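You operate a simulated robot arm through the tools that you are given. There is no shell and no other tool. Be economical: measure what you need, move in short steps, check, and stop when the job is done.

Carry out the task below with a simulated robot arm. There is one attempt and no reset: what you move stays moved.

Task
Latch the blue block down in its cradle with the green key.
Fine: block into the cradle between the latches first; turn the silver and the gold latch to HOLD with the key; stand the key back in its holder.

The check looks at the end state, three seconds after you hand in, the way a careful person would. Anything else that was tipped, shoved, dropped, spilled or broken makes it a failure.

Robot
A 6-joint arm with a two-finger parallel gripper, fixed in place. Base frame: the origin is at the foot of the arm, x ahead of it, y to its left, z up; the work surface is at about z = 0.8. Readings come in m, rad, newtons and seconds.
With the tool pointing down near the work surface it reaches from about 0.24 to 0.64 m from the base axis. Its first joint turns from -1.152 to 1.152 rad. Payload 2.7 kg.
Tool frame: the origin (TCP) lies between the finger pads and is the grasp point; the fingertips stand 0.023 m ahead of it; z points along the fingers, y is the line along which they close. The gripper opens to 0.094 m. The fingers are 0.038 m wide and 0.01 m thick; the gripper's body (0.054 by 0.096 m) begins 0.039 m behind the TCP.
Orientation is that of the tool frame in the base frame, as [roll, pitch, yaw] about the fixed x, y, z axes, in that order (R = Rz(yaw) Ry(pitch) Rx(roll)). With the fingers straight down and closing along the base's y, the tool's x points along the base's -x, its y along +y and its z along -z.

Tools
- The arm moves only by the tool apply_moves. Its argument "deltas" is a list that holds one entry, the list of rows, each a list of 7 numbers: the shift along the tool's x, y, z in units of 300 mm (1.0 is 300 mm), then the turn, a rotation vector about the tool's x, y, z in units of 60 degrees (1.0 is 60 degrees), then the gripper command, from -1 (fully open) to 1 (shut), values between in proportion. In form: [[[tx, ty, tz, wx, wy, wz, gripper], ...]]. A call has 1 to 20 rows; each row is the pose to reach, as a shift and turn from the pose commanded when the call began, along the tool's axes at that moment. A call with a number of a shift or a turn outside -1 to 1 is refused whole. Each row takes 0.2 s and may step no farther than 0.05 m and 0.15 rad from the row before; otherwise, or with a gripper value out of range, the whole call is refused. A pose out of reach is approached as far as the arm can. The call stops where the force on the tool passes 70 N (or 10 N more than at its start, if that is more) or the arm is blocked; 0.2 s more then pass. Each finger travels about 0.045 m/s and halts on what it meets, pressing with about 23 N; the grip force reading is that of the motor and also rises with nothing between the fingers. The clock runs only during rows and for 0.2 s after the last one: add rows that repeat a pose to give the fingers time. It gives the time, the measured TCP pose, the force on the tool (base axes), the opening and the grip force at its end, in the units of the frame above (readings bear some noise), with the torque about the TCP (base axes, N m) and any sound that the robot's microphone picked up, and new pictures: "show" is both (left out), scene, wrist or none.
- Cameras (640 x 400 px; columns grow to the right, rows downward): "scene" is fixed at [0.0841, -0.4347, 1.4116]; the picture's right is [0.72, -0.70, 0.00], its down [-0.34, -0.35, -0.87] and it looks along [0.61, 0.62, -0.49] (base axes); focal length 342 px, centre (320, 200). "wrist" rides on the gripper at [0.086, 0.016, -0.074] in the tool frame; the picture's right is [-0.18, 0.98, 0.00], its down [-0.58, -0.11, -0.81] and it looks along [-0.79, -0.15, 0.59] (tool axes); focal length 243 px, centre (320, 200). There is no depth. A picture from a camera that has moved, and an enlarged one, comes with that camera's place and axes in the base frame and with its lens.
- zoom(camera, box): a new picture of the part [left, top, right, bottom] of that camera's present view, enlarged. It takes no simulated time.
- hand_in(): hands the job in; it is judged then, once.

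Go step by step. Nothing tells you positions but the pictures and the camera data: compare them with the known pose of the tool, close in by small moves and look again before you grip or let go. The budget is 120 turns and 200 pictures, counting those below and the enlarged ones. Unless the task says otherwise, let go and move clear before handing in, and close with one line.

The tools are called after "Emit:" as name(argument=value, ...) on one line, values as JSON. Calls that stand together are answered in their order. apply_moves: Moves the arm, as the interface text tells. Its arguments: {"type":"object","properties":{"deltas":{"type":"array"},"show":{"type":"string","enum":["both","scene","wrist","none"]}},"required":["deltas"]} The other tools are called the same way: zoom (camera, box) takes an enlarged picture of a part of a camera's view; hand_in () hands the job in.

At the start:

```text
clock: 0.0
tool_pos: [0.3964, -0.0845, 1.1868]
tool_rot: [3.141, 0.0, 3.141]
wrist_force: [1.0, -0.5, 0.0]
moment: [0.02, 0.0, 0.01]
finger_gap: 0.0939
finger_force: 0.1
```

scene: 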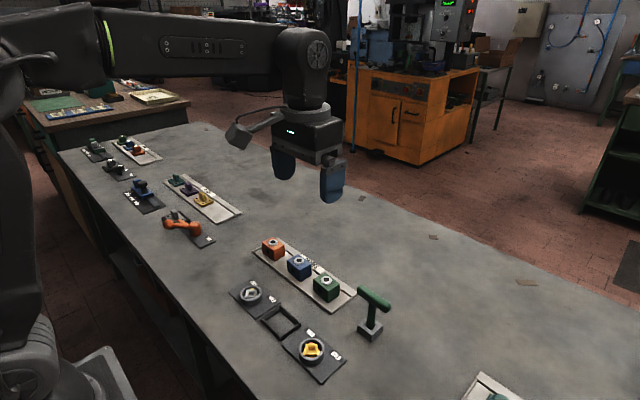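
wrist: 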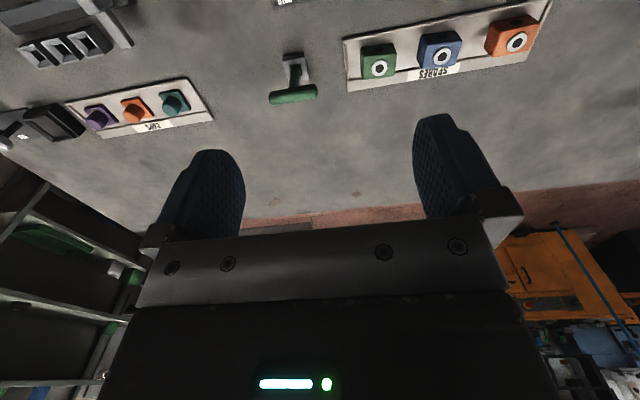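

I see a tray with orange, blue and green blocks, a cradle between the silver and gold latches, and the green T-key in a holder. I'll zoom in for detail first.

Emit:
zoom(camera="scene", box=[220, 220, 420, 390])

Emit:
zoom(camera="scene", box=[225, 270, 355, 390])

Emit:
zoom(camera="wrist", box=[240, 0, 560, 120])

```text
2.35 times, centred on (320, 305) of scene
camera zoom: at [0.0841, -0.4347, 1.4116], right [0.72, -0.7, 0.0], down [-0.34, -0.35, -0.87], along [0.61, 0.62, -0.49], focal length 806 px, centre (320, -47)
```

zoom: 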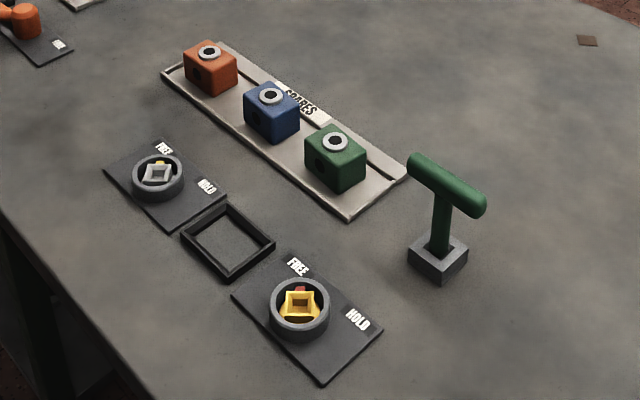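

```text
3.33 times, centred on (290, 330) of scene
camera zoom: at [0.0841, -0.4347, 1.4116], right [0.72, -0.7, 0.0], down [-0.34, -0.35, -0.87], along [0.61, 0.62, -0.49], focal length 1142 px, centre (420, -233)
```

zoom: 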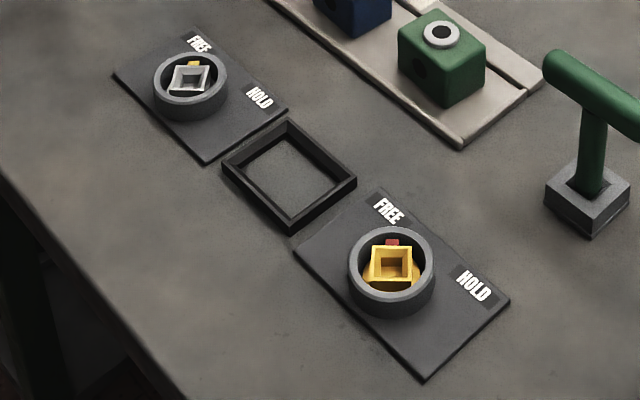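

```text
2.00 times, centred on (400, 60) of wrist
camera zoom: at [0.3081, -0.0675, 1.2605], right [0.18, 0.98, 0.0], down [0.58, -0.11, 0.81], along [0.79, -0.15, -0.59], focal length 485 px, centre (160, 480)
```

zoom: 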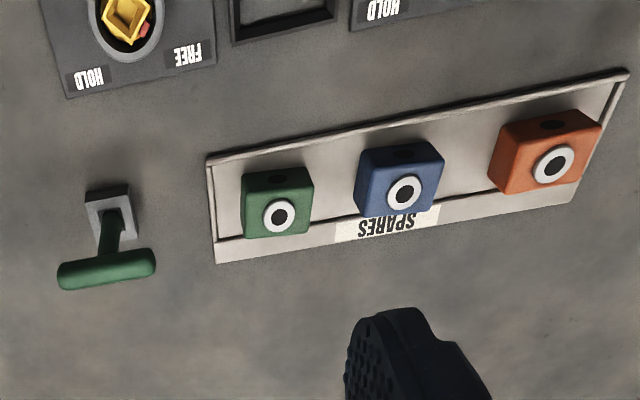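

The blue block is near (0.53, 0.10), the cradle near (0.39, 0.005), the latches near (0.387, -0.10) and (0.387, 0.11), and the key near (0.513, -0.15). I'll go above the blue block and start turning the gripper so it closes along base x.

Emit:
apply_moves(deltas=[[[-0.056, 0.077, 0.078, 0, 0, -0.125, -1], [-0.112, 0.154, 0.156, 0, 0, -0.25, -1], [-0.168, 0.231, 0.234, 0, 0, -0.375, -1], [-0.224, 0.308, 0.312, 0, 0, -0.5, -1], [-0.28, 0.385, 0.39, 0, 0, -0.625, -1], [-0.336, 0.462, 0.467, 0, 0, -0.75, -1], [-0.392, 0.54, 0.545, 0, 0, -0.875, -1], [-0.447, 0.617, 0.623, 0, 0, -1, -1]]], show="none")

Emit:
apply_moves(deltas=[[[0, 0, 0, 0, 0, -0.125, -1], [0, 0, 0, 0, 0, -0.25, -1], [0, 0, 0, 0, 0, -0.375, -1], [0, 0, 0, 0, 0, -0.5, -1], [0, 0, 0, 0, 0, -0.5, -1]]])

```text
clock: 1.8
tool_pos: [0.5314, 0.1008, 0.9987]
tool_rot: [3.141, 0.0, -2.093]
wrist_force: [-0.7, 0.7, 0.1]
moment: [0.02, 0.01, 0.0]
finger_gap: 0.094
finger_force: 0.1
```

```text
clock: 3.0
tool_pos: [0.5306, 0.0993, 1.0]
tool_rot: [3.141, -0.001, -1.568]
wrist_force: [-0.1, -0.7, 0.3]
moment: [0.03, 0.0, 0.01]
finger_gap: 0.0941
finger_force: 0.1
camera wrist: at [0.5129, 0.0146, 1.0737], right [-0.98, 0.18, 0.0], down [0.11, 0.58, 0.81], along [0.15, 0.79, -0.59], focal length 243 px, centre (320, 200)
```

scene: 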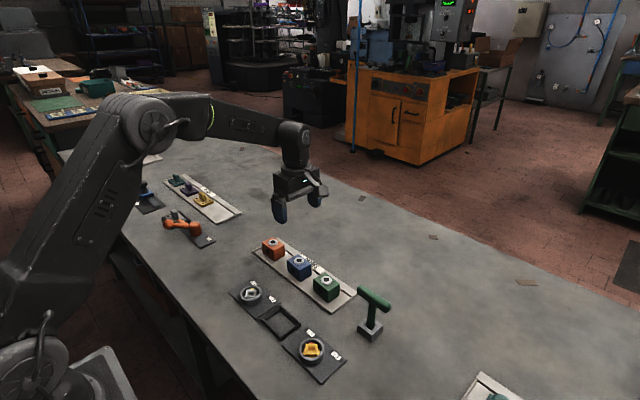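
wrist: 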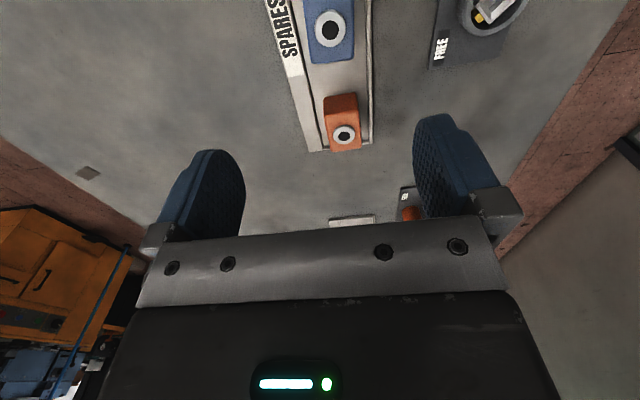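

The blue block's ring triangulates to about (0.520, 0.089, 0.855). I'll zoom to get its orientation and size, and the state of the silver latch.

Emit:
zoom(camera="wrist", box=[260, 0, 540, 175])

```text
2.29 times, centred on (400, 88) of wrist
camera zoom: at [0.5129, 0.0146, 1.0737], right [-0.98, 0.18, 0.0], down [0.11, 0.58, 0.81], along [0.15, 0.79, -0.59], focal length 555 px, centre (137, 457)
```

zoom: 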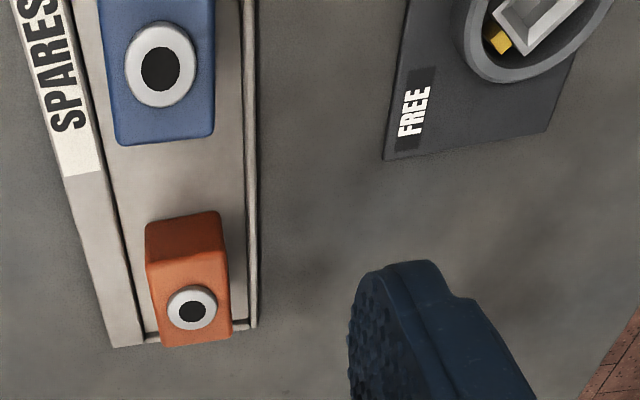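

I'll pull back toward -y for a survey view of the block, cradle and silver latch together.

Emit:
apply_moves(deltas=[[[0.083, 0.058, -0.042, 0, 0, 0, -1], [0.167, 0.117, -0.083, 0, 0, 0, -1], [0.25, 0.175, -0.125, 0, 0, 0, -1], [0.333, 0.233, -0.167, 0, 0, 0, -1], [0.333, 0.233, -0.167, 0, 0, 0, -1]]], show="wrist")

Emit:
zoom(camera="wrist", box=[200, 0, 480, 175])

```text
clock: 4.2
tool_pos: [0.4605, 0.0005, 1.0527]
tool_rot: [3.141, -0.001, -1.57]
wrist_force: [0.3, -0.4, 0.2]
moment: [-0.04, -0.03, -0.01]
finger_gap: 0.0943
finger_force: 0.1
camera wrist: at [0.4431, -0.0859, 1.1254], right [-0.98, 0.18, 0.0], down [0.11, 0.58, 0.81], along [0.15, 0.79, -0.59], focal length 243 px, centre (320, 200)
```

wrist: 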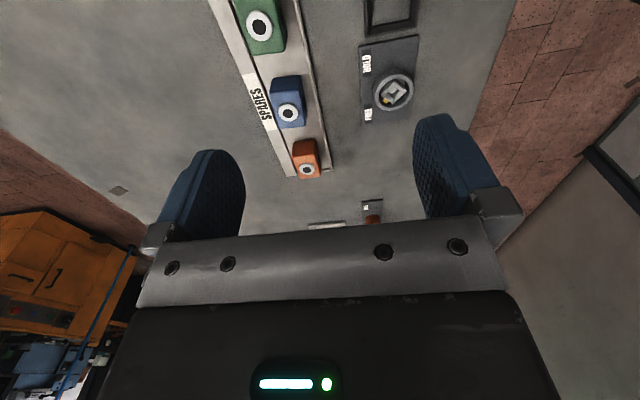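

```text
2.29 times, centred on (340, 88) of wrist
camera zoom: at [0.4431, -0.0859, 1.1254], right [-0.98, 0.18, 0.0], down [0.11, 0.58, 0.81], along [0.15, 0.79, -0.59], focal length 555 px, centre (274, 457)
```

zoom: 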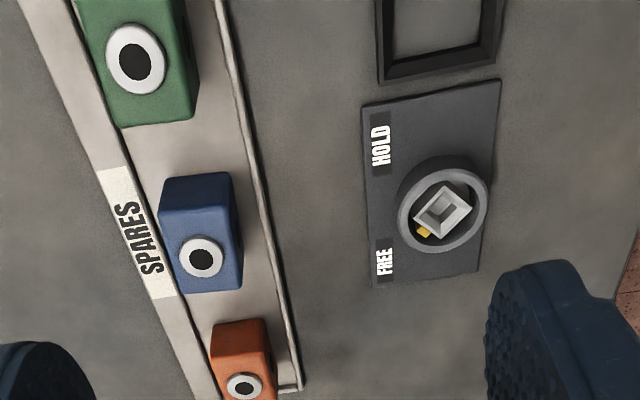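

The tray is square with the axes and the blue block is near (0.518, 0.088). I'll move above it and check alignment.

Emit:
apply_moves(deltas=[[[-0.073, -0.048, 0.102, 0, 0, 0, -1], [-0.146, -0.096, 0.204, 0, 0, 0, -1], [-0.219, -0.144, 0.307, 0, 0, 0, -1], [-0.292, -0.192, 0.409, 0, 0, 0, -1], [-0.292, -0.192, 0.409, 0, 0, 0, -1]]])

Emit:
zoom(camera="scene", box=[240, 180, 370, 310])

```text
clock: 5.4
tool_pos: [0.5156, 0.0893, 0.9278]
tool_rot: [3.141, 0.0, -1.571]
wrist_force: [0.2, 0.4, 0.6]
moment: [-0.02, 0.04, -0.02]
finger_gap: 0.0938
finger_force: 0.2
camera wrist: at [0.4999, 0.0037, 1.001], right [-0.98, 0.18, 0.0], down [0.11, 0.58, 0.81], along [0.15, 0.79, -0.59], focal length 243 px, centre (320, 200)
```

scene: 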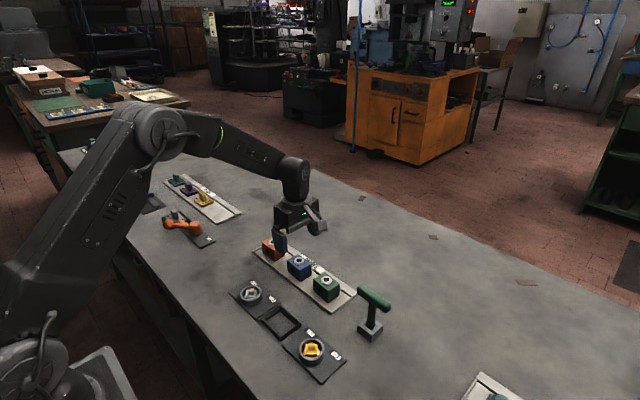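
wrist: 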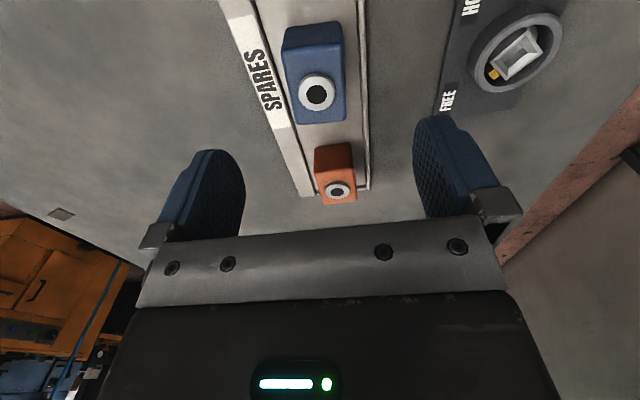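

```text
3.08 times, centred on (305, 245) of scene
camera zoom: at [0.0841, -0.4347, 1.4116], right [0.72, -0.7, 0.0], down [-0.34, -0.35, -0.87], along [0.61, 0.62, -0.49], focal length 1054 px, centre (366, 62)
```

zoom: 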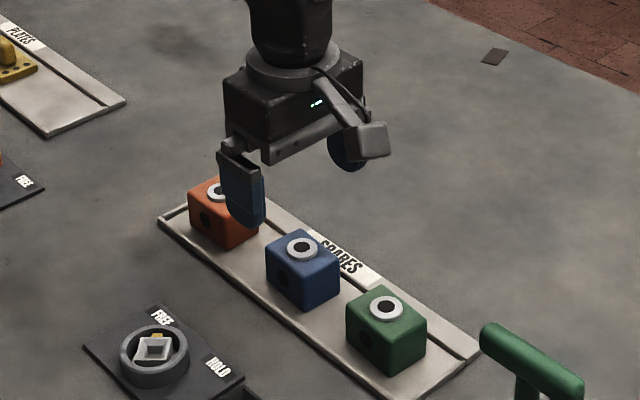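

The ring confirms the block at about (0.518, 0.088), nearly centred under the TCP. I'll descend and grip.

Emit:
apply_moves(deltas=[[[0.004, -0.007, 0.1, 0, 0, 0, -1], [0.004, -0.007, 0.2, 0, 0, 0, -1], [0.004, -0.007, 0.277, 0, 0, 0, -1], [0.004, -0.007, 0.277, 0, 0, 0, -1]]])

Emit:
zoom(camera="scene", box=[240, 200, 370, 320])

```text
clock: 6.4
tool_pos: [0.5194, 0.0872, 0.8455]
tool_rot: [3.141, -0.001, -1.571]
wrist_force: [0.2, 0.1, -0.3]
moment: [0.0, -0.01, 0.0]
finger_gap: 0.094
finger_force: 0.2
camera wrist: at [0.503, 0.0018, 0.918], right [-0.98, 0.18, 0.0], down [0.11, 0.58, 0.81], along [0.15, 0.79, -0.59], focal length 243 px, centre (320, 200)
```

scene: 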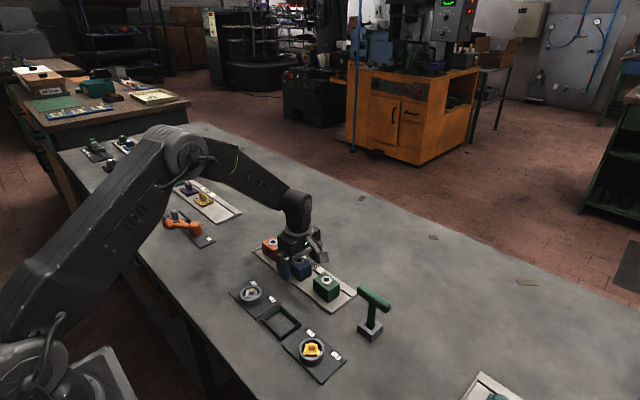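
wrist: 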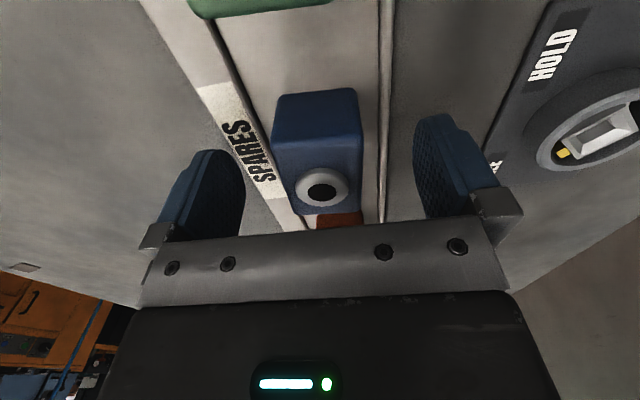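

```text
3.33 times, centred on (305, 260) of scene
camera zoom: at [0.0841, -0.4347, 1.4116], right [0.72, -0.7, 0.0], down [-0.34, -0.35, -0.87], along [0.61, 0.62, -0.49], focal length 1142 px, centre (370, 0)
```

zoom: 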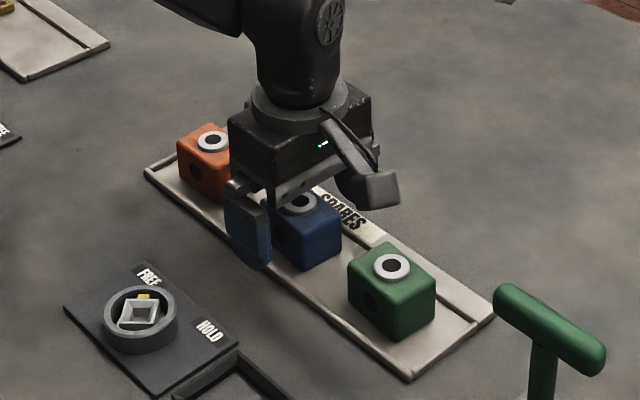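

The fingers straddle the block and are centred, so I'll close and then lift slightly.

Emit:
apply_moves(deltas=[[[0, 0, 0, 0, 0, 0, 1], [0, 0, 0, 0, 0, 0, 1], [0, 0, 0, 0, 0, 0, 1], [0, 0, 0, 0, 0, 0, 1], [0, 0, 0, 0, 0, 0, 1], [0, 0, -0.1, 0, 0, 0, 1], [0, 0, -0.2, 0, 0, 0, 1], [0, 0, -0.3, 0, 0, 0, 1], [0, 0, -0.3, 0, 0, 0, 1]]])

```text
clock: 8.4
tool_pos: [0.5208, 0.0885, 0.9332]
tool_rot: [3.141, 0.0, -1.571]
wrist_force: [0.9, -0.4, 0.8]
moment: [0.0, -0.06, 0.02]
finger_gap: 0.0
finger_force: 22.5
camera wrist: at [0.503, 0.0035, 1.0077], right [-0.98, 0.18, 0.0], down [0.11, 0.58, 0.81], along [0.15, 0.79, -0.59], focal length 243 px, centre (320, 200)
```

scene: 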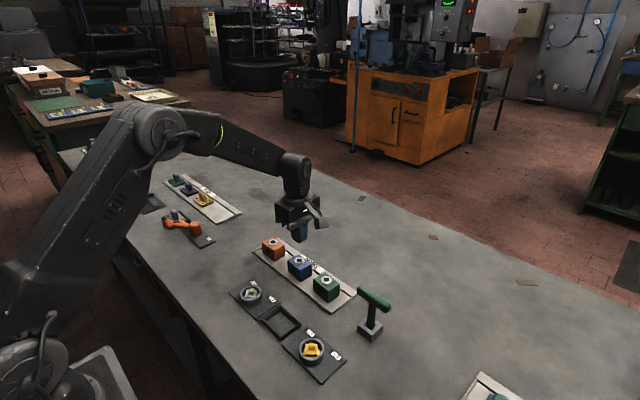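
wrist: 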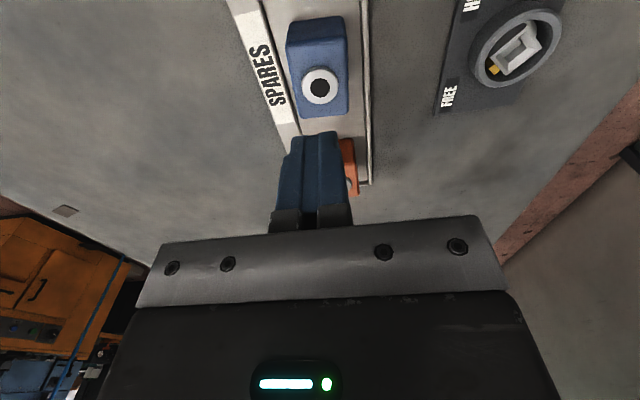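

The fingers closed on nothing after the lift, but the block sits exactly where it was at about (0.5185, 0.092, ring top 0.845). The grip must have been too shallow, so I'll open, go deeper and check the opening before lifting.

Emit:
apply_moves(deltas=[[[0, 0, 0, 0, 0, 0, -1], [0, 0, 0, 0, 0, 0, -1], [0, 0, 0, 0, 0, 0, -1], [0, 0, 0, 0, 0, 0, -1], [0, 0, 0, 0, 0, 0, -1], [0, 0, 0, 0, 0, 0, -1]]], show="none")

Emit:
apply_moves(deltas=[[[-0.012, 0.006, 0.1, 0, 0, 0, -1], [-0.012, 0.006, 0.2, 0, 0, 0, -1], [-0.012, 0.006, 0.3, 0, 0, 0, -1], [-0.012, 0.006, 0.323, 0, 0, 0, -1], [-0.012, 0.006, 0.323, 0, 0, 0, -1]]], show="none")

Emit:
apply_moves(deltas=[[[0, 0, 0, 0, 0, 0, 1], [0, 0, 0, 0, 0, 0, 1], [0, 0, 0, 0, 0, 0, 1], [0, 0, 0, 0, 0, 0, 1], [0, 0, 0, 0, 0, 0, 1], [0, 0, 0, 0, 0, 0, 1]]])

Emit:
zoom(camera="scene", box=[240, 200, 370, 320])

```text
clock: 9.8
tool_pos: [0.5196, 0.0887, 0.9337]
tool_rot: [-3.141, -0.001, -1.572]
wrist_force: [-0.4, -0.2, 0.5]
moment: [-0.01, -0.03, -0.01]
finger_gap: 0.0941
finger_force: 0.1
```

```text
clock: 11.0
tool_pos: [0.5195, 0.0912, 0.8375]
tool_rot: [3.141, 0.0, -1.57]
wrist_force: [0.6, 0.0, 0.1]
moment: [-0.01, -0.02, -0.02]
finger_gap: 0.0942
finger_force: 0.2
```

```text
clock: 12.4
tool_pos: [0.5201, 0.0891, 0.8375]
tool_rot: [3.142, 0.001, -1.57]
wrist_force: [0.6, 0.1, 1.6]
moment: [-0.01, 0.02, -0.02]
finger_gap: 0.04
finger_force: 23.9
camera wrist: at [0.5022, 0.0054, 0.9112], right [-0.98, 0.18, 0.0], down [0.11, 0.58, 0.81], along [0.15, 0.79, -0.59], focal length 243 px, centre (320, 200)
```

scene: 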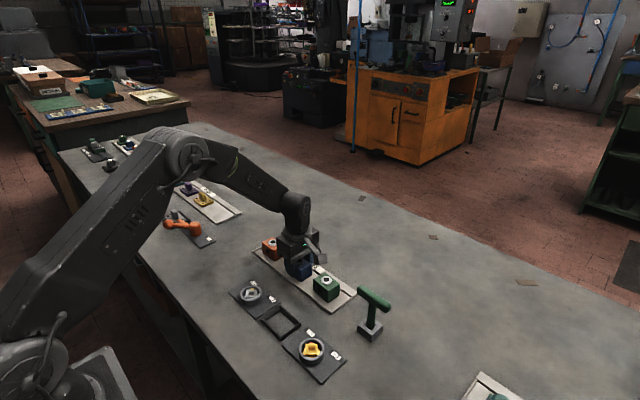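
wrist: 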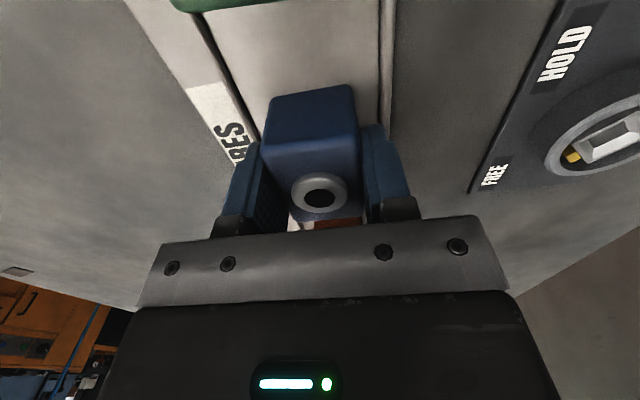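

```text
3.33 times, centred on (305, 260) of scene
camera zoom: at [0.0841, -0.4348, 1.4116], right [0.72, -0.7, 0.0], down [-0.34, -0.35, -0.87], along [0.61, 0.62, -0.49], focal length 1142 px, centre (370, 0)
```

zoom: 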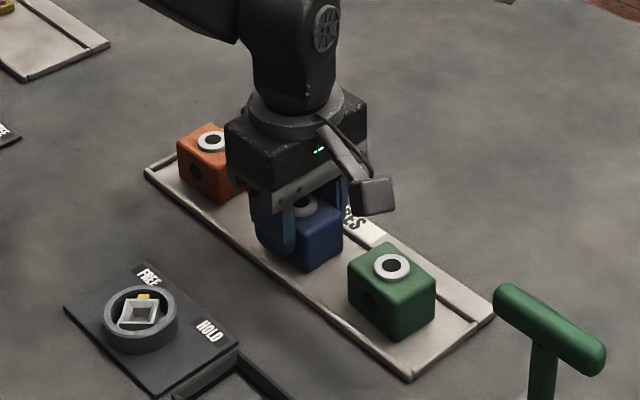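

It's gripped with a 0.040 opening this time. I'll lift gently and check that it holds.

Emit:
apply_moves(deltas=[[[0, 0, -0.01, 0, 0, 0, 1], [0, 0, -0.03, 0, 0, 0, 1], [0, 0, -0.05, 0, 0, 0, 1], [0, 0, -0.08, 0, 0, 0, 1], [0, 0, -0.12, 0, 0, 0, 1], [0, 0, -0.16, 0, 0, 0, 1], [0, 0, -0.2, 0, 0, 0, 1]]])

Emit:
zoom(camera="scene", box=[240, 200, 370, 320])

```text
clock: 14.0
tool_pos: [0.5182, 0.0911, 0.8985]
tool_rot: [-3.141, 0.001, -1.571]
wrist_force: [-0.4, 0.4, -2.3]
moment: [0.02, -0.01, 0.01]
finger_gap: 0.0396
finger_force: 23.6
camera wrist: at [0.501, 0.0054, 0.9712], right [-0.98, 0.18, 0.0], down [0.11, 0.58, 0.81], along [0.15, 0.79, -0.59], focal length 243 px, centre (320, 200)
```

scene: 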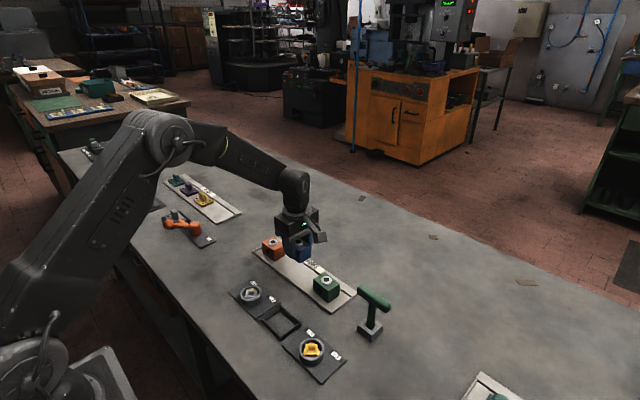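
wrist: 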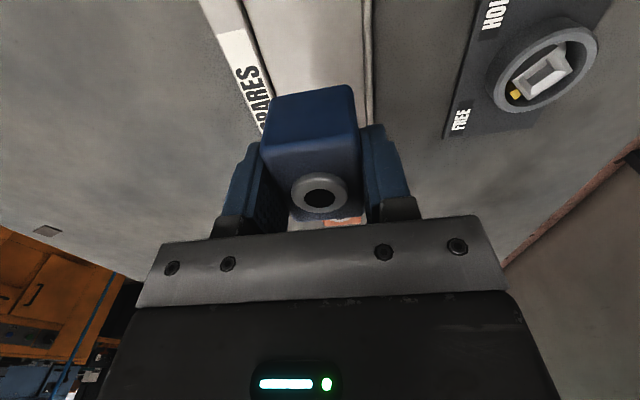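

```text
3.33 times, centred on (305, 260) of scene
camera zoom: at [0.0842, -0.4347, 1.4116], right [0.72, -0.7, 0.0], down [-0.34, -0.35, -0.87], along [0.61, 0.62, -0.49], focal length 1142 px, centre (370, 0)
```

zoom: 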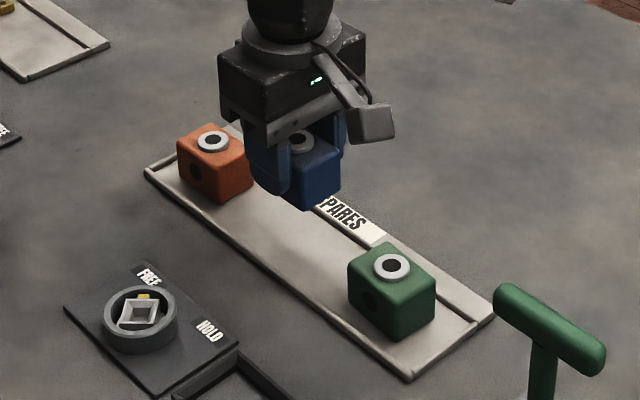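

The block is held and centred. I'll move up and back so the wrist camera can see the cradle.

Emit:
apply_moves(deltas=[[[0.04, 0.013, -0.06, 0, 0, 0, 1], [0.11, 0.037, -0.14, 0, 0, 0, 1], [0.19, 0.065, -0.22, 0, 0, 0, 1], [0.27, 0.092, -0.3, 0, 0, 0, 1], [0.35, 0.119, -0.38, 0, 0, 0, 1], [0.43, 0.146, -0.46, 0, 0, 0, 1], [0.51, 0.173, -0.54, 0, 0, 0, 1], [0.57, 0.193, -0.6, 0, 0, 0, 1], [0.57, 0.193, -0.6, 0, 0, 0, 1]]], show="wrist")

Emit:
zoom(camera="wrist", box=[300, 0, 500, 125])

```text
clock: 16.0
tool_pos: [0.4602, -0.0789, 1.0773]
tool_rot: [3.142, 0.001, -1.57]
wrist_force: [-0.2, -0.4, -2.1]
moment: [0.01, 0.02, 0.01]
finger_gap: 0.04
finger_force: 22.4
camera wrist: at [0.4429, -0.1654, 1.1511], right [-0.98, 0.18, 0.0], down [0.11, 0.58, 0.81], along [0.15, 0.79, -0.59], focal length 243 px, centre (320, 200)
```

wrist: 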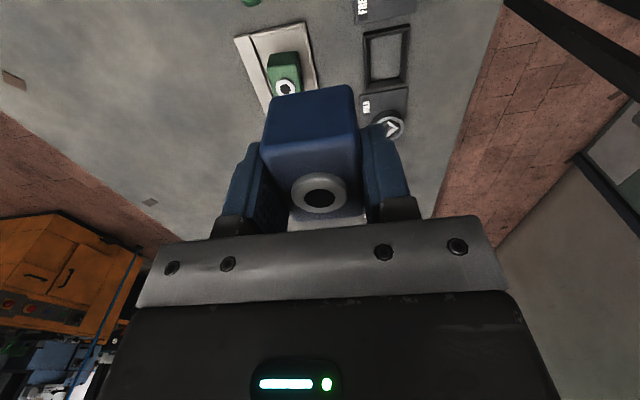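

```text
3.20 times, centred on (400, 62) of wrist
camera zoom: at [0.4429, -0.1654, 1.1511], right [-0.98, 0.18, 0.0], down [0.11, 0.58, 0.81], along [0.15, 0.79, -0.59], focal length 776 px, centre (64, 640)
```

zoom: 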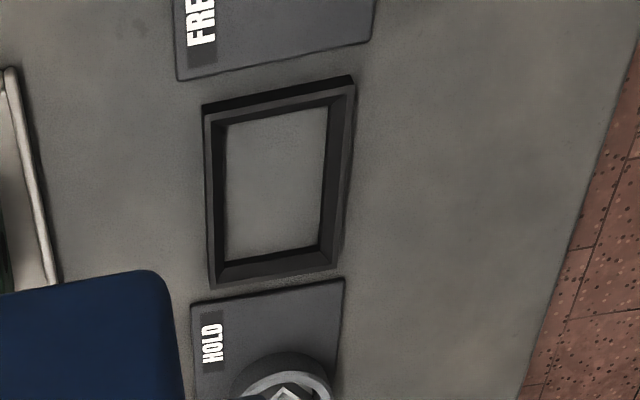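

The cradle's opening looks about 41 mm (x) by 60 mm (y), centred near (0.383, 0). I'll take a closer wrist view to refine this, and check the block's length too.

Emit:
zoom(camera="wrist", box=[220, 60, 420, 240])

Emit:
apply_moves(deltas=[[[-0.036, 0.002, 0.1, 0, 0, 0, 1], [-0.072, 0.003, 0.2, 0, 0, 0, 1], [-0.108, 0.005, 0.3, 0, 0, 0, 1], [-0.145, 0.006, 0.4, 0, 0, 0, 1], [-0.181, 0.008, 0.5, 0, 0, 0, 1], [-0.217, 0.009, 0.603, 0, 0, 0, 1], [-0.217, 0.009, 0.603, 0, 0, 0, 1]]], show="scene")

Emit:
zoom(camera="wrist", box=[320, 0, 560, 150])

```text
2.22 times, centred on (320, 150) of wrist
camera zoom: at [0.4429, -0.1654, 1.1511], right [-0.98, 0.18, 0.0], down [0.11, 0.58, 0.81], along [0.15, 0.79, -0.59], focal length 539 px, centre (320, 311)
```

zoom: 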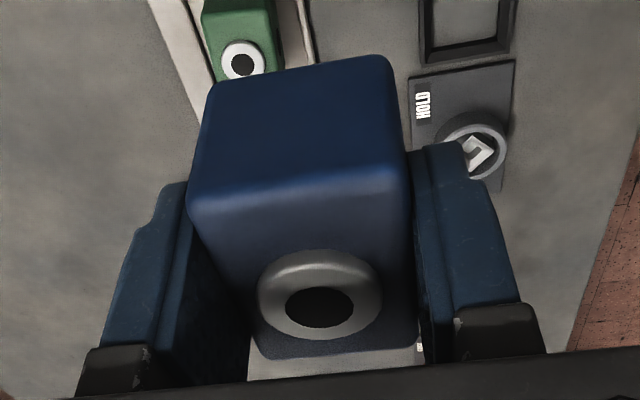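

```text
clock: 17.6
tool_pos: [0.4567, -0.0163, 0.8954]
tool_rot: [3.14, 0.0, -1.571]
wrist_force: [0.3, -0.3, -1.5]
moment: [-0.01, 0.01, -0.02]
finger_gap: 0.0398
finger_force: 23.3
```

scene: 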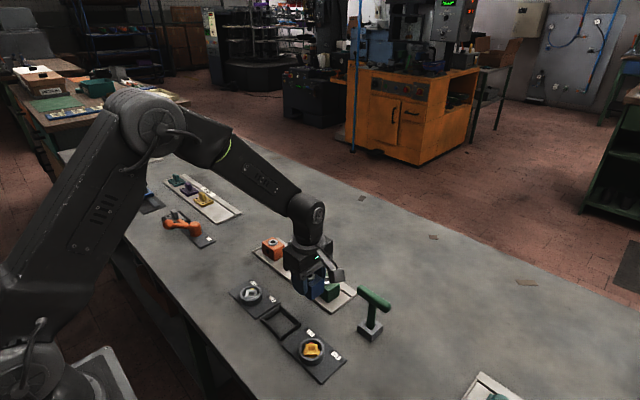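

```text
2.67 times, centred on (440, 75) of wrist
camera zoom: at [0.4401, -0.101, 0.9699], right [-0.98, 0.18, 0.0], down [0.11, 0.58, 0.81], along [0.15, 0.79, -0.59], focal length 647 px, centre (0, 533)
```

zoom: 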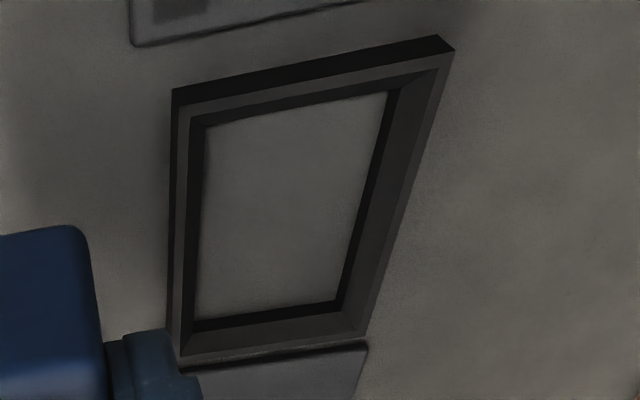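

From the two views, the cradle centre is about (0.385, 0.001), the rim is about 9 mm tall, and its long axis is y like the block's. I'll move over it and lower partway to check.

Emit:
apply_moves(deltas=[[[-0.017, 0.08, 0, 0, 0, 0, 1], [-0.035, 0.16, 0, 0, 0, 0, 1], [-0.052, 0.243, 0, 0, 0, 0, 1], [-0.052, 0.243, 0.05, 0, 0, 0, 1], [-0.052, 0.243, 0.1, 0, 0, 0, 1], [-0.052, 0.243, 0.1, 0, 0, 0, 1]]], show="wrist")

Emit:
zoom(camera="scene", box=[225, 250, 355, 370])

Emit:
zoom(camera="wrist", box=[220, 0, 460, 150])

```text
clock: 19.0
tool_pos: [0.3845, 0.0005, 0.8662]
tool_rot: [-3.141, 0.001, -1.572]
wrist_force: [1.0, 0.2, -2.6]
moment: [-0.02, 0.01, 0.0]
finger_gap: 0.0399
finger_force: 23.2
camera wrist: at [0.3673, -0.0851, 0.9393], right [-0.98, 0.18, 0.0], down [0.11, 0.58, 0.81], along [0.15, 0.79, -0.59], focal length 243 px, centre (320, 200)
```

wrist: 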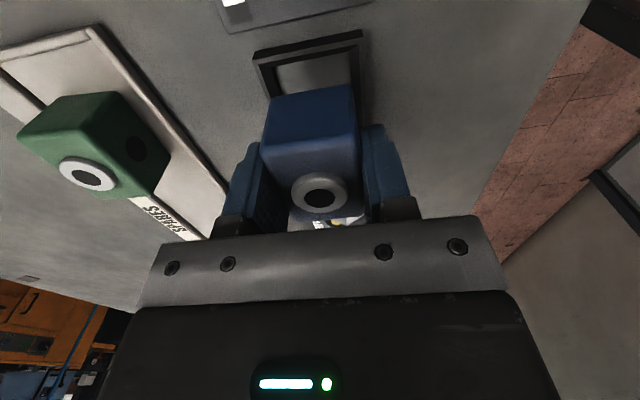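

```text
3.33 times, centred on (290, 310) of scene
camera zoom: at [0.0841, -0.4347, 1.4116], right [0.72, -0.7, 0.0], down [-0.34, -0.35, -0.87], along [0.61, 0.62, -0.49], focal length 1142 px, centre (420, -167)
```

zoom: 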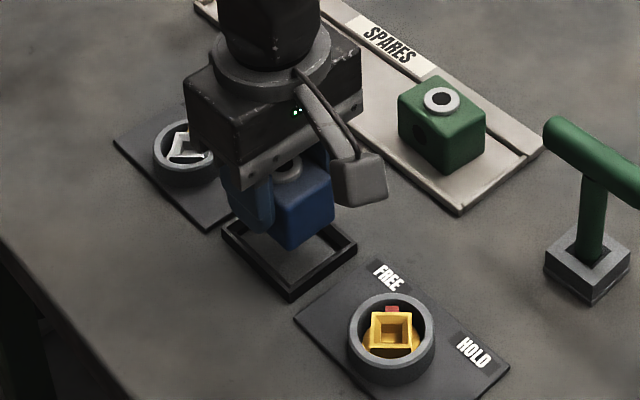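

```text
2.67 times, centred on (340, 75) of wrist
camera zoom: at [0.3673, -0.0851, 0.9393], right [-0.98, 0.18, 0.0], down [0.11, 0.58, 0.81], along [0.15, 0.79, -0.59], focal length 647 px, centre (267, 533)
```

zoom: 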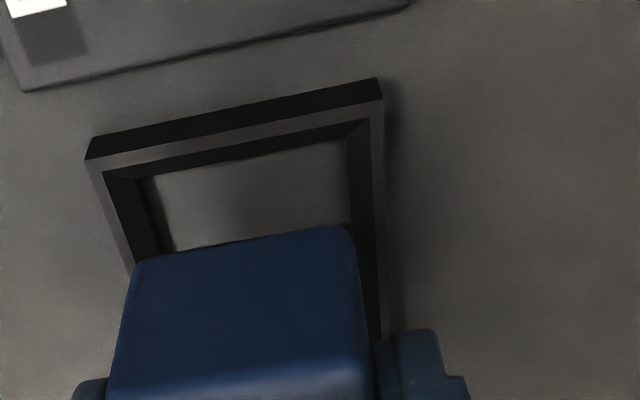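

The cradle's inner walls are chamfered and the block is within about 1 mm of centre. I'll nudge by a millimetre and lower it in.

Emit:
apply_moves(deltas=[[[-0.004, 0.003, 0.02, 0, 0, 0, 1], [-0.004, 0.003, 0.04, 0, 0, 0, 1], [-0.004, 0.003, 0.06, 0, 0, 0, 1], [-0.004, 0.003, 0.08, 0, 0, 0, 1], [-0.004, 0.003, 0.09, 0, 0, 0, 1], [-0.004, 0.003, 0.098, 0, 0, 0, 1], [-0.004, 0.003, 0.098, 0, 0, 0, 1]]], show="wrist")

Emit:
zoom(camera="scene", box=[225, 250, 355, 370])

Emit:
zoom(camera="wrist", box=[220, 0, 460, 150])

```text
clock: 20.6
tool_pos: [0.3835, 0.0009, 0.8356]
tool_rot: [-3.141, -0.001, -1.57]
wrist_force: [3.0, 0.0, -2.2]
moment: [0.0, -0.09, 0.08]
finger_gap: 0.0399
finger_force: 22.9
camera wrist: at [0.3664, -0.0842, 0.9099], right [-0.98, 0.18, 0.0], down [0.11, 0.58, 0.81], along [0.15, 0.79, -0.59], focal length 243 px, centre (320, 200)
```

wrist: 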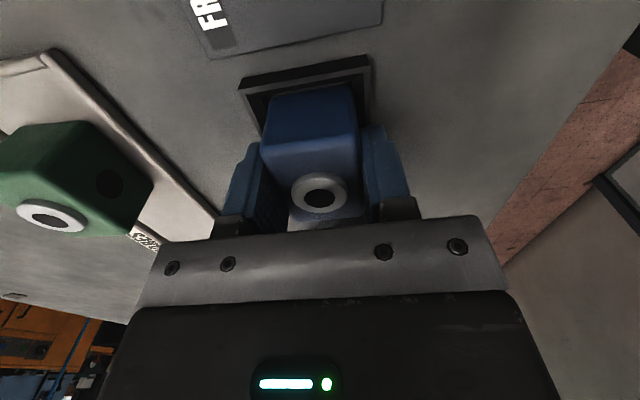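

```text
3.33 times, centred on (290, 310) of scene
camera zoom: at [0.0842, -0.4347, 1.4116], right [0.72, -0.7, 0.0], down [-0.34, -0.35, -0.87], along [0.61, 0.62, -0.49], focal length 1142 px, centre (420, -167)
```

zoom: 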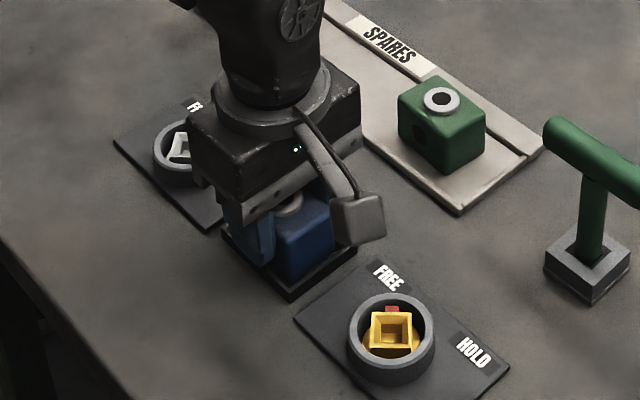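

```text
2.67 times, centred on (340, 75) of wrist
camera zoom: at [0.3664, -0.0842, 0.9099], right [-0.98, 0.18, 0.0], down [0.11, 0.58, 0.81], along [0.15, 0.79, -0.59], focal length 647 px, centre (267, 533)
```

zoom: 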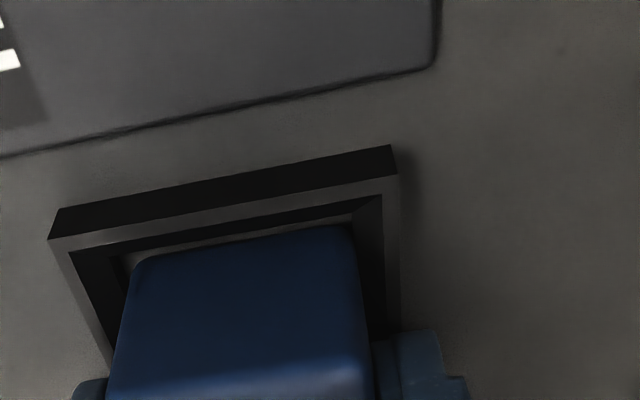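

The block is entering with a light side push of 3 N in +x, so I'll ease +x by 1 mm and lower to the floor.

Emit:
apply_moves(deltas=[[[-0.001, -0.003, 0.0, 0, 0, 0, 1], [-0.001, -0.003, 0.007, 0, 0, 0, 1], [-0.001, -0.003, 0.013, 0, 0, 0, 1], [-0.001, -0.003, 0.013, 0, 0, 0, 1]]], show="none")

Emit:
zoom(camera="wrist", box=[220, 0, 460, 150])

```text
clock: 21.6
tool_pos: [0.383, 0.0026, 0.832]
tool_rot: [-3.139, 0.0, -1.572]
wrist_force: [-4.2, -1.3, 19.8]
moment: [-0.01, 0.21, -0.13]
finger_gap: 0.0401
finger_force: 22.7
```

```text
2.67 times, centred on (340, 75) of wrist
camera zoom: at [0.3666, -0.0835, 0.9068], right [-0.98, 0.19, 0.0], down [0.11, 0.58, 0.81], along [0.15, 0.79, -0.59], focal length 647 px, centre (267, 533)
```

zoom: 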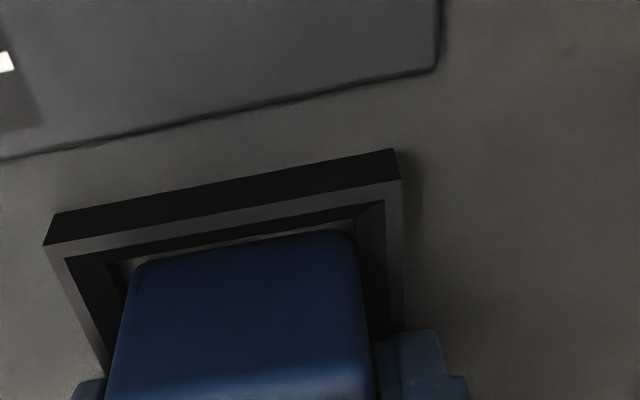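

The upward force of 20 N at this height says the block is seated on the floor. I'll open the fingers and look.

Emit:
apply_moves(deltas=[[[0, 0, -0.005, 0, 0, 0, 0.2], [0, 0, -0.005, 0, 0, 0, -0.1], [0, 0, -0.005, 0, 0, 0, -0.1], [0, 0, -0.005, 0, 0, 0, -0.1], [0, 0, -0.07, 0, 0, 0, -0.1], [0, 0, -0.17, 0, 0, 0, -0.1], [0.1, 0, -0.3, 0, 0, 0, -0.1], [0.2, 0, -0.4, 0, 0, 0, -1], [0.3, 0, -0.45, 0, 0, 0, -1], [0.4, 0, -0.5, 0, 0, 0, -1], [0.4, 0, -0.5, 0, 0, 0, -1]]])

Emit:
zoom(camera="wrist", box=[220, 0, 460, 150])

Emit:
zoom(camera="scene", box=[225, 250, 355, 370])

```text
clock: 24.0
tool_pos: [0.3842, -0.121, 0.9832]
tool_rot: [3.141, -0.001, -1.57]
wrist_force: [-1.2, -0.4, 0.1]
moment: [0.01, -0.01, 0.01]
finger_gap: 0.0939
finger_force: 0.1
camera wrist: at [0.3667, -0.2063, 1.0572], right [-0.98, 0.18, 0.0], down [0.11, 0.58, 0.81], along [0.15, 0.79, -0.59], focal length 243 px, centre (320, 200)
```

scene: 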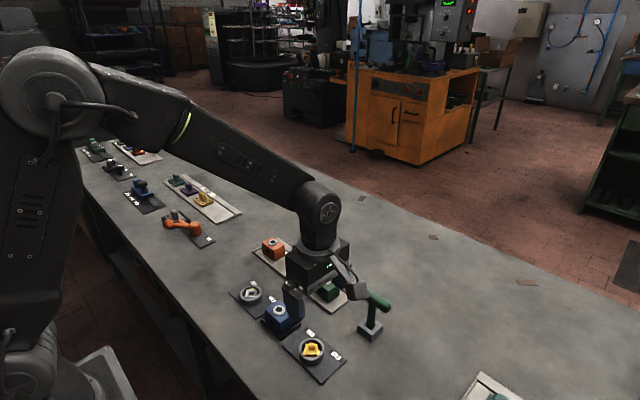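
wrist: 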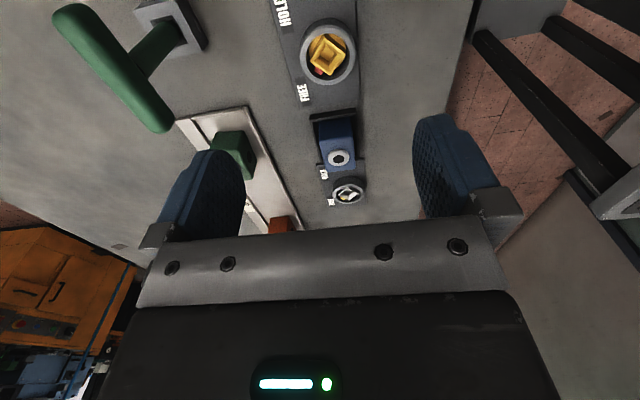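

```text
2.67 times, centred on (340, 75) of wrist
camera zoom: at [0.3667, -0.2063, 1.0572], right [-0.98, 0.18, 0.0], down [0.11, 0.58, 0.81], along [0.15, 0.79, -0.59], focal length 647 px, centre (267, 533)
```

zoom: 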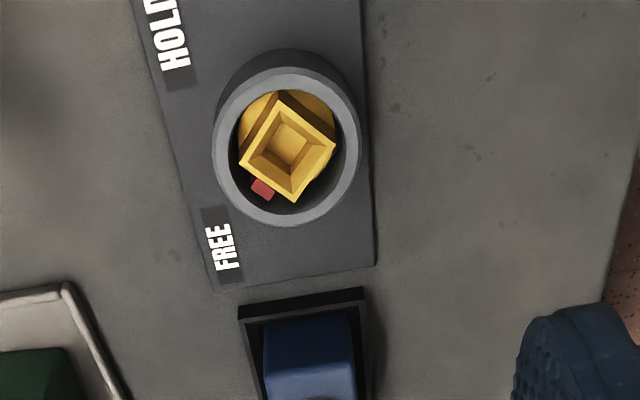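

```text
3.33 times, centred on (290, 310) of scene
camera zoom: at [0.0841, -0.4348, 1.4116], right [0.72, -0.7, 0.0], down [-0.34, -0.35, -0.87], along [0.61, 0.62, -0.49], focal length 1142 px, centre (420, -167)
```

zoom: 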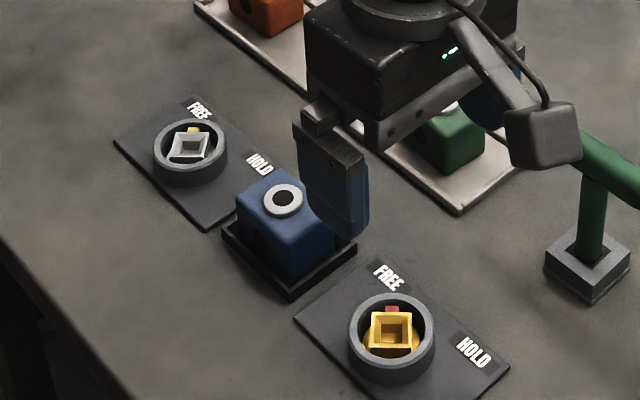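

The block is seated in the cradle and everything else is undisturbed. Next I'll move to a viewpoint behind the key.

Emit:
apply_moves(deltas=[[[0.068, -0.085, -0.02, 0, 0, 0, -1], [0.136, -0.17, -0.04, 0, 0, 0, -1], [0.204, -0.255, -0.057, 0, 0, 0, -1], [0.272, -0.34, -0.057, 0, 0, 0, -1], [0.34, -0.427, -0.057, 0, 0, 0, -1], [0.34, -0.427, -0.057, 0, 0, 0, -1]]], show="wrist")

Emit:
zoom(camera="wrist", box=[230, 40, 470, 190])

Emit:
zoom(camera="scene", box=[335, 270, 415, 350])

```text
clock: 25.4
tool_pos: [0.5142, -0.2237, 1.0006]
tool_rot: [3.141, 0.0, -1.571]
wrist_force: [-0.6, 0.0, -0.4]
moment: [0.0, -0.03, 0.0]
finger_gap: 0.0941
finger_force: 0.1
camera wrist: at [0.4966, -0.3088, 1.0744], right [-0.98, 0.18, 0.0], down [0.11, 0.58, 0.81], along [0.15, 0.79, -0.59], focal length 243 px, centre (320, 200)
```

wrist: 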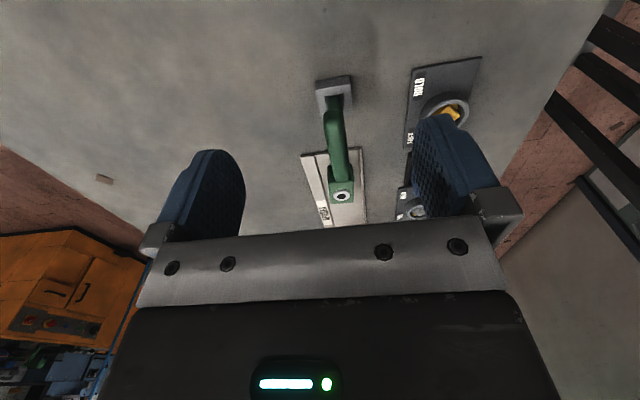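

```text
2.67 times, centred on (350, 115) of wrist
camera zoom: at [0.4966, -0.3088, 1.0744], right [-0.98, 0.18, 0.0], down [0.11, 0.58, 0.81], along [0.15, 0.79, -0.59], focal length 647 px, centre (240, 427)
```

zoom: 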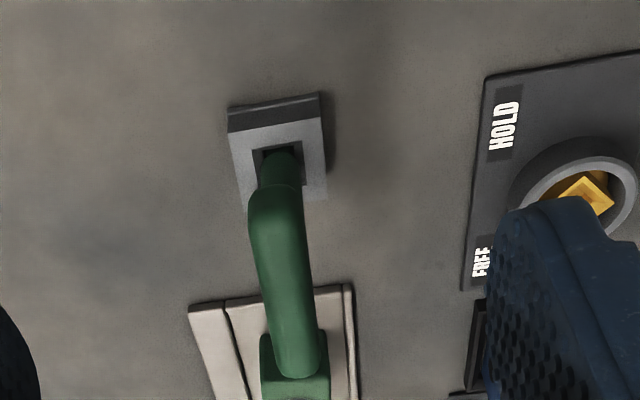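

```text
5.00 times, centred on (375, 310) of scene
camera zoom: at [0.0841, -0.4348, 1.4116], right [0.72, -0.7, 0.0], down [-0.34, -0.35, -0.87], along [0.61, 0.62, -0.49], focal length 1713 px, centre (45, -350)
```

zoom: 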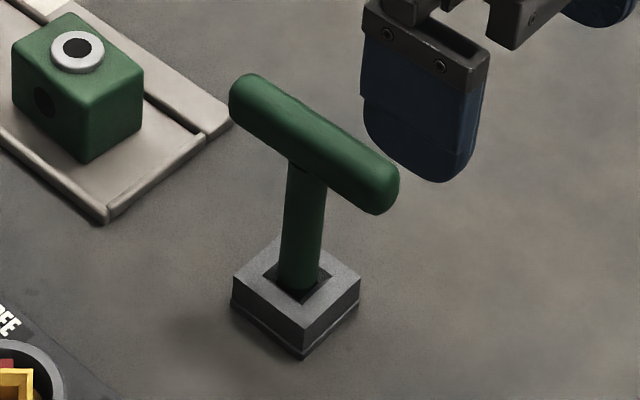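

The key's handle runs along y at about x 0.5095, y -0.149, z about 0.895, with a round shaft in the holder. I'll move above it and check height and alignment.

Emit:
apply_moves(deltas=[[[-0.08, 0.004, 0, 0, 0, 0, -1], [-0.16, 0.008, 0.05, 0, 0, 0, -1], [-0.238, 0.012, 0.11, 0, 0, 0, -1], [-0.238, 0.012, 0.167, 0, 0, 0, -1], [-0.238, 0.012, 0.167, 0, 0, 0, -1]]], show="wrist")

Emit:
zoom(camera="scene", box=[325, 240, 425, 340])

```text
clock: 26.6
tool_pos: [0.5101, -0.1493, 0.9489]
tool_rot: [3.141, -0.002, -1.571]
wrist_force: [-0.2, 0.2, 0.3]
moment: [-0.02, -0.01, -0.02]
finger_gap: 0.0939
finger_force: 0.0
camera wrist: at [0.4925, -0.2347, 1.0228], right [-0.98, 0.18, 0.0], down [0.11, 0.58, 0.81], along [0.15, 0.79, -0.59], focal length 243 px, centre (320, 200)
```

wrist: 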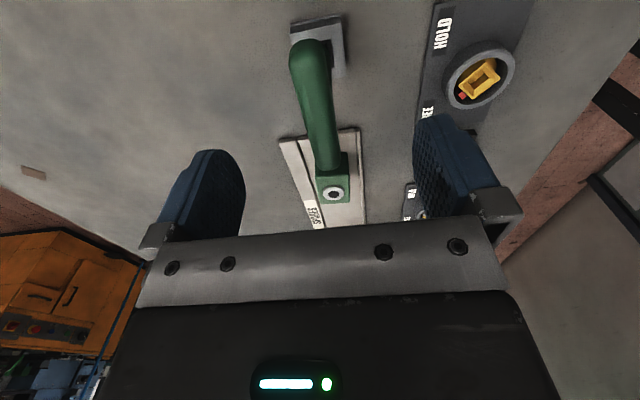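

```text
4.00 times, centred on (375, 290) of scene
camera zoom: at [0.0841, -0.4347, 1.4116], right [0.72, -0.7, 0.0], down [-0.34, -0.35, -0.87], along [0.61, 0.62, -0.49], focal length 1370 px, centre (100, -160)
```

zoom: 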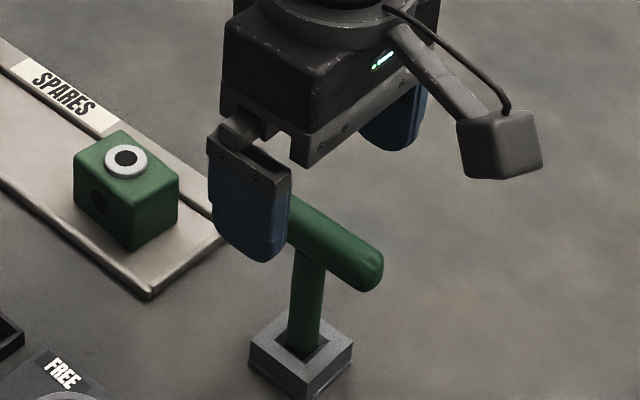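

The key lies between the fingers' planned line. I'll descend to z about 0.893 and close.

Emit:
apply_moves(deltas=[[[0, -0.002, 0.1, 0, 0, 0, -1], [0, -0.002, 0.19, 0, 0, 0, -1], [0, -0.002, 0.19, 0, 0, 0, 0], [0, -0.002, 0.19, 0, 0, 0, 0.4], [0, -0.002, 0.19, 0, 0, 0, 1], [0, -0.002, 0.19, 0, 0, 0, 1], [0, -0.002, 0.19, 0, 0, 0, 1], [0, -0.002, 0.19, 0, 0, 0, 1], [0, -0.002, 0.19, 0, 0, 0, 1]]], show="wrist")

Emit:
zoom(camera="scene", box=[325, 240, 425, 340])

Emit:
zoom(camera="wrist", box=[220, 0, 460, 240])

```text
clock: 28.6
tool_pos: [0.512, -0.1486, 0.8934]
tool_rot: [3.141, -0.001, -1.569]
wrist_force: [0.3, -0.6, -0.7]
moment: [-0.01, 0.01, 0.0]
finger_gap: 0.0179
finger_force: 23.0
camera wrist: at [0.4942, -0.2343, 0.9667], right [-0.98, 0.18, 0.0], down [0.11, 0.58, 0.81], along [0.15, 0.79, -0.59], focal length 243 px, centre (320, 200)
```

wrist: 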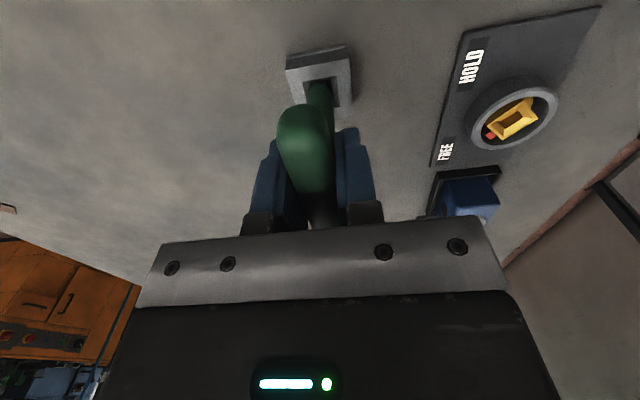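

```text
4.00 times, centred on (375, 290) of scene
camera zoom: at [0.0841, -0.4347, 1.4116], right [0.72, -0.7, 0.0], down [-0.34, -0.35, -0.87], along [0.61, 0.62, -0.49], focal length 1370 px, centre (100, -160)
```

zoom: 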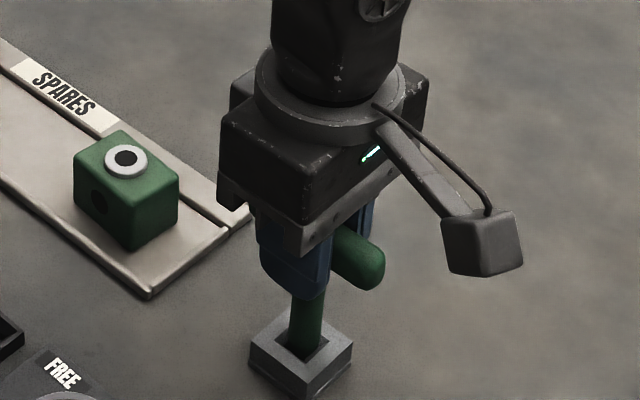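

```text
1.67 times, centred on (340, 120) of wrist
camera zoom: at [0.4942, -0.2343, 0.9667], right [-0.98, 0.18, 0.0], down [0.11, 0.58, 0.81], along [0.15, 0.79, -0.59], focal length 404 px, centre (287, 333)
```

zoom: 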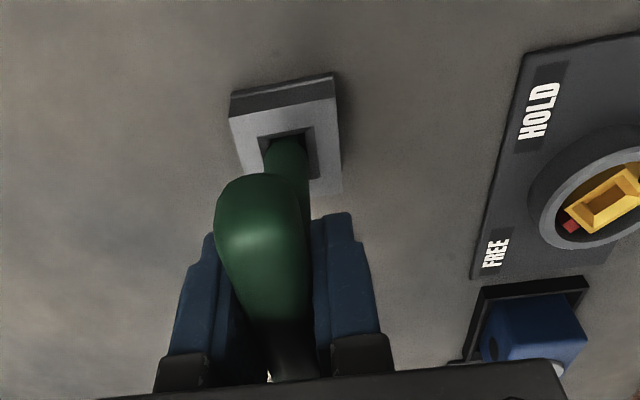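

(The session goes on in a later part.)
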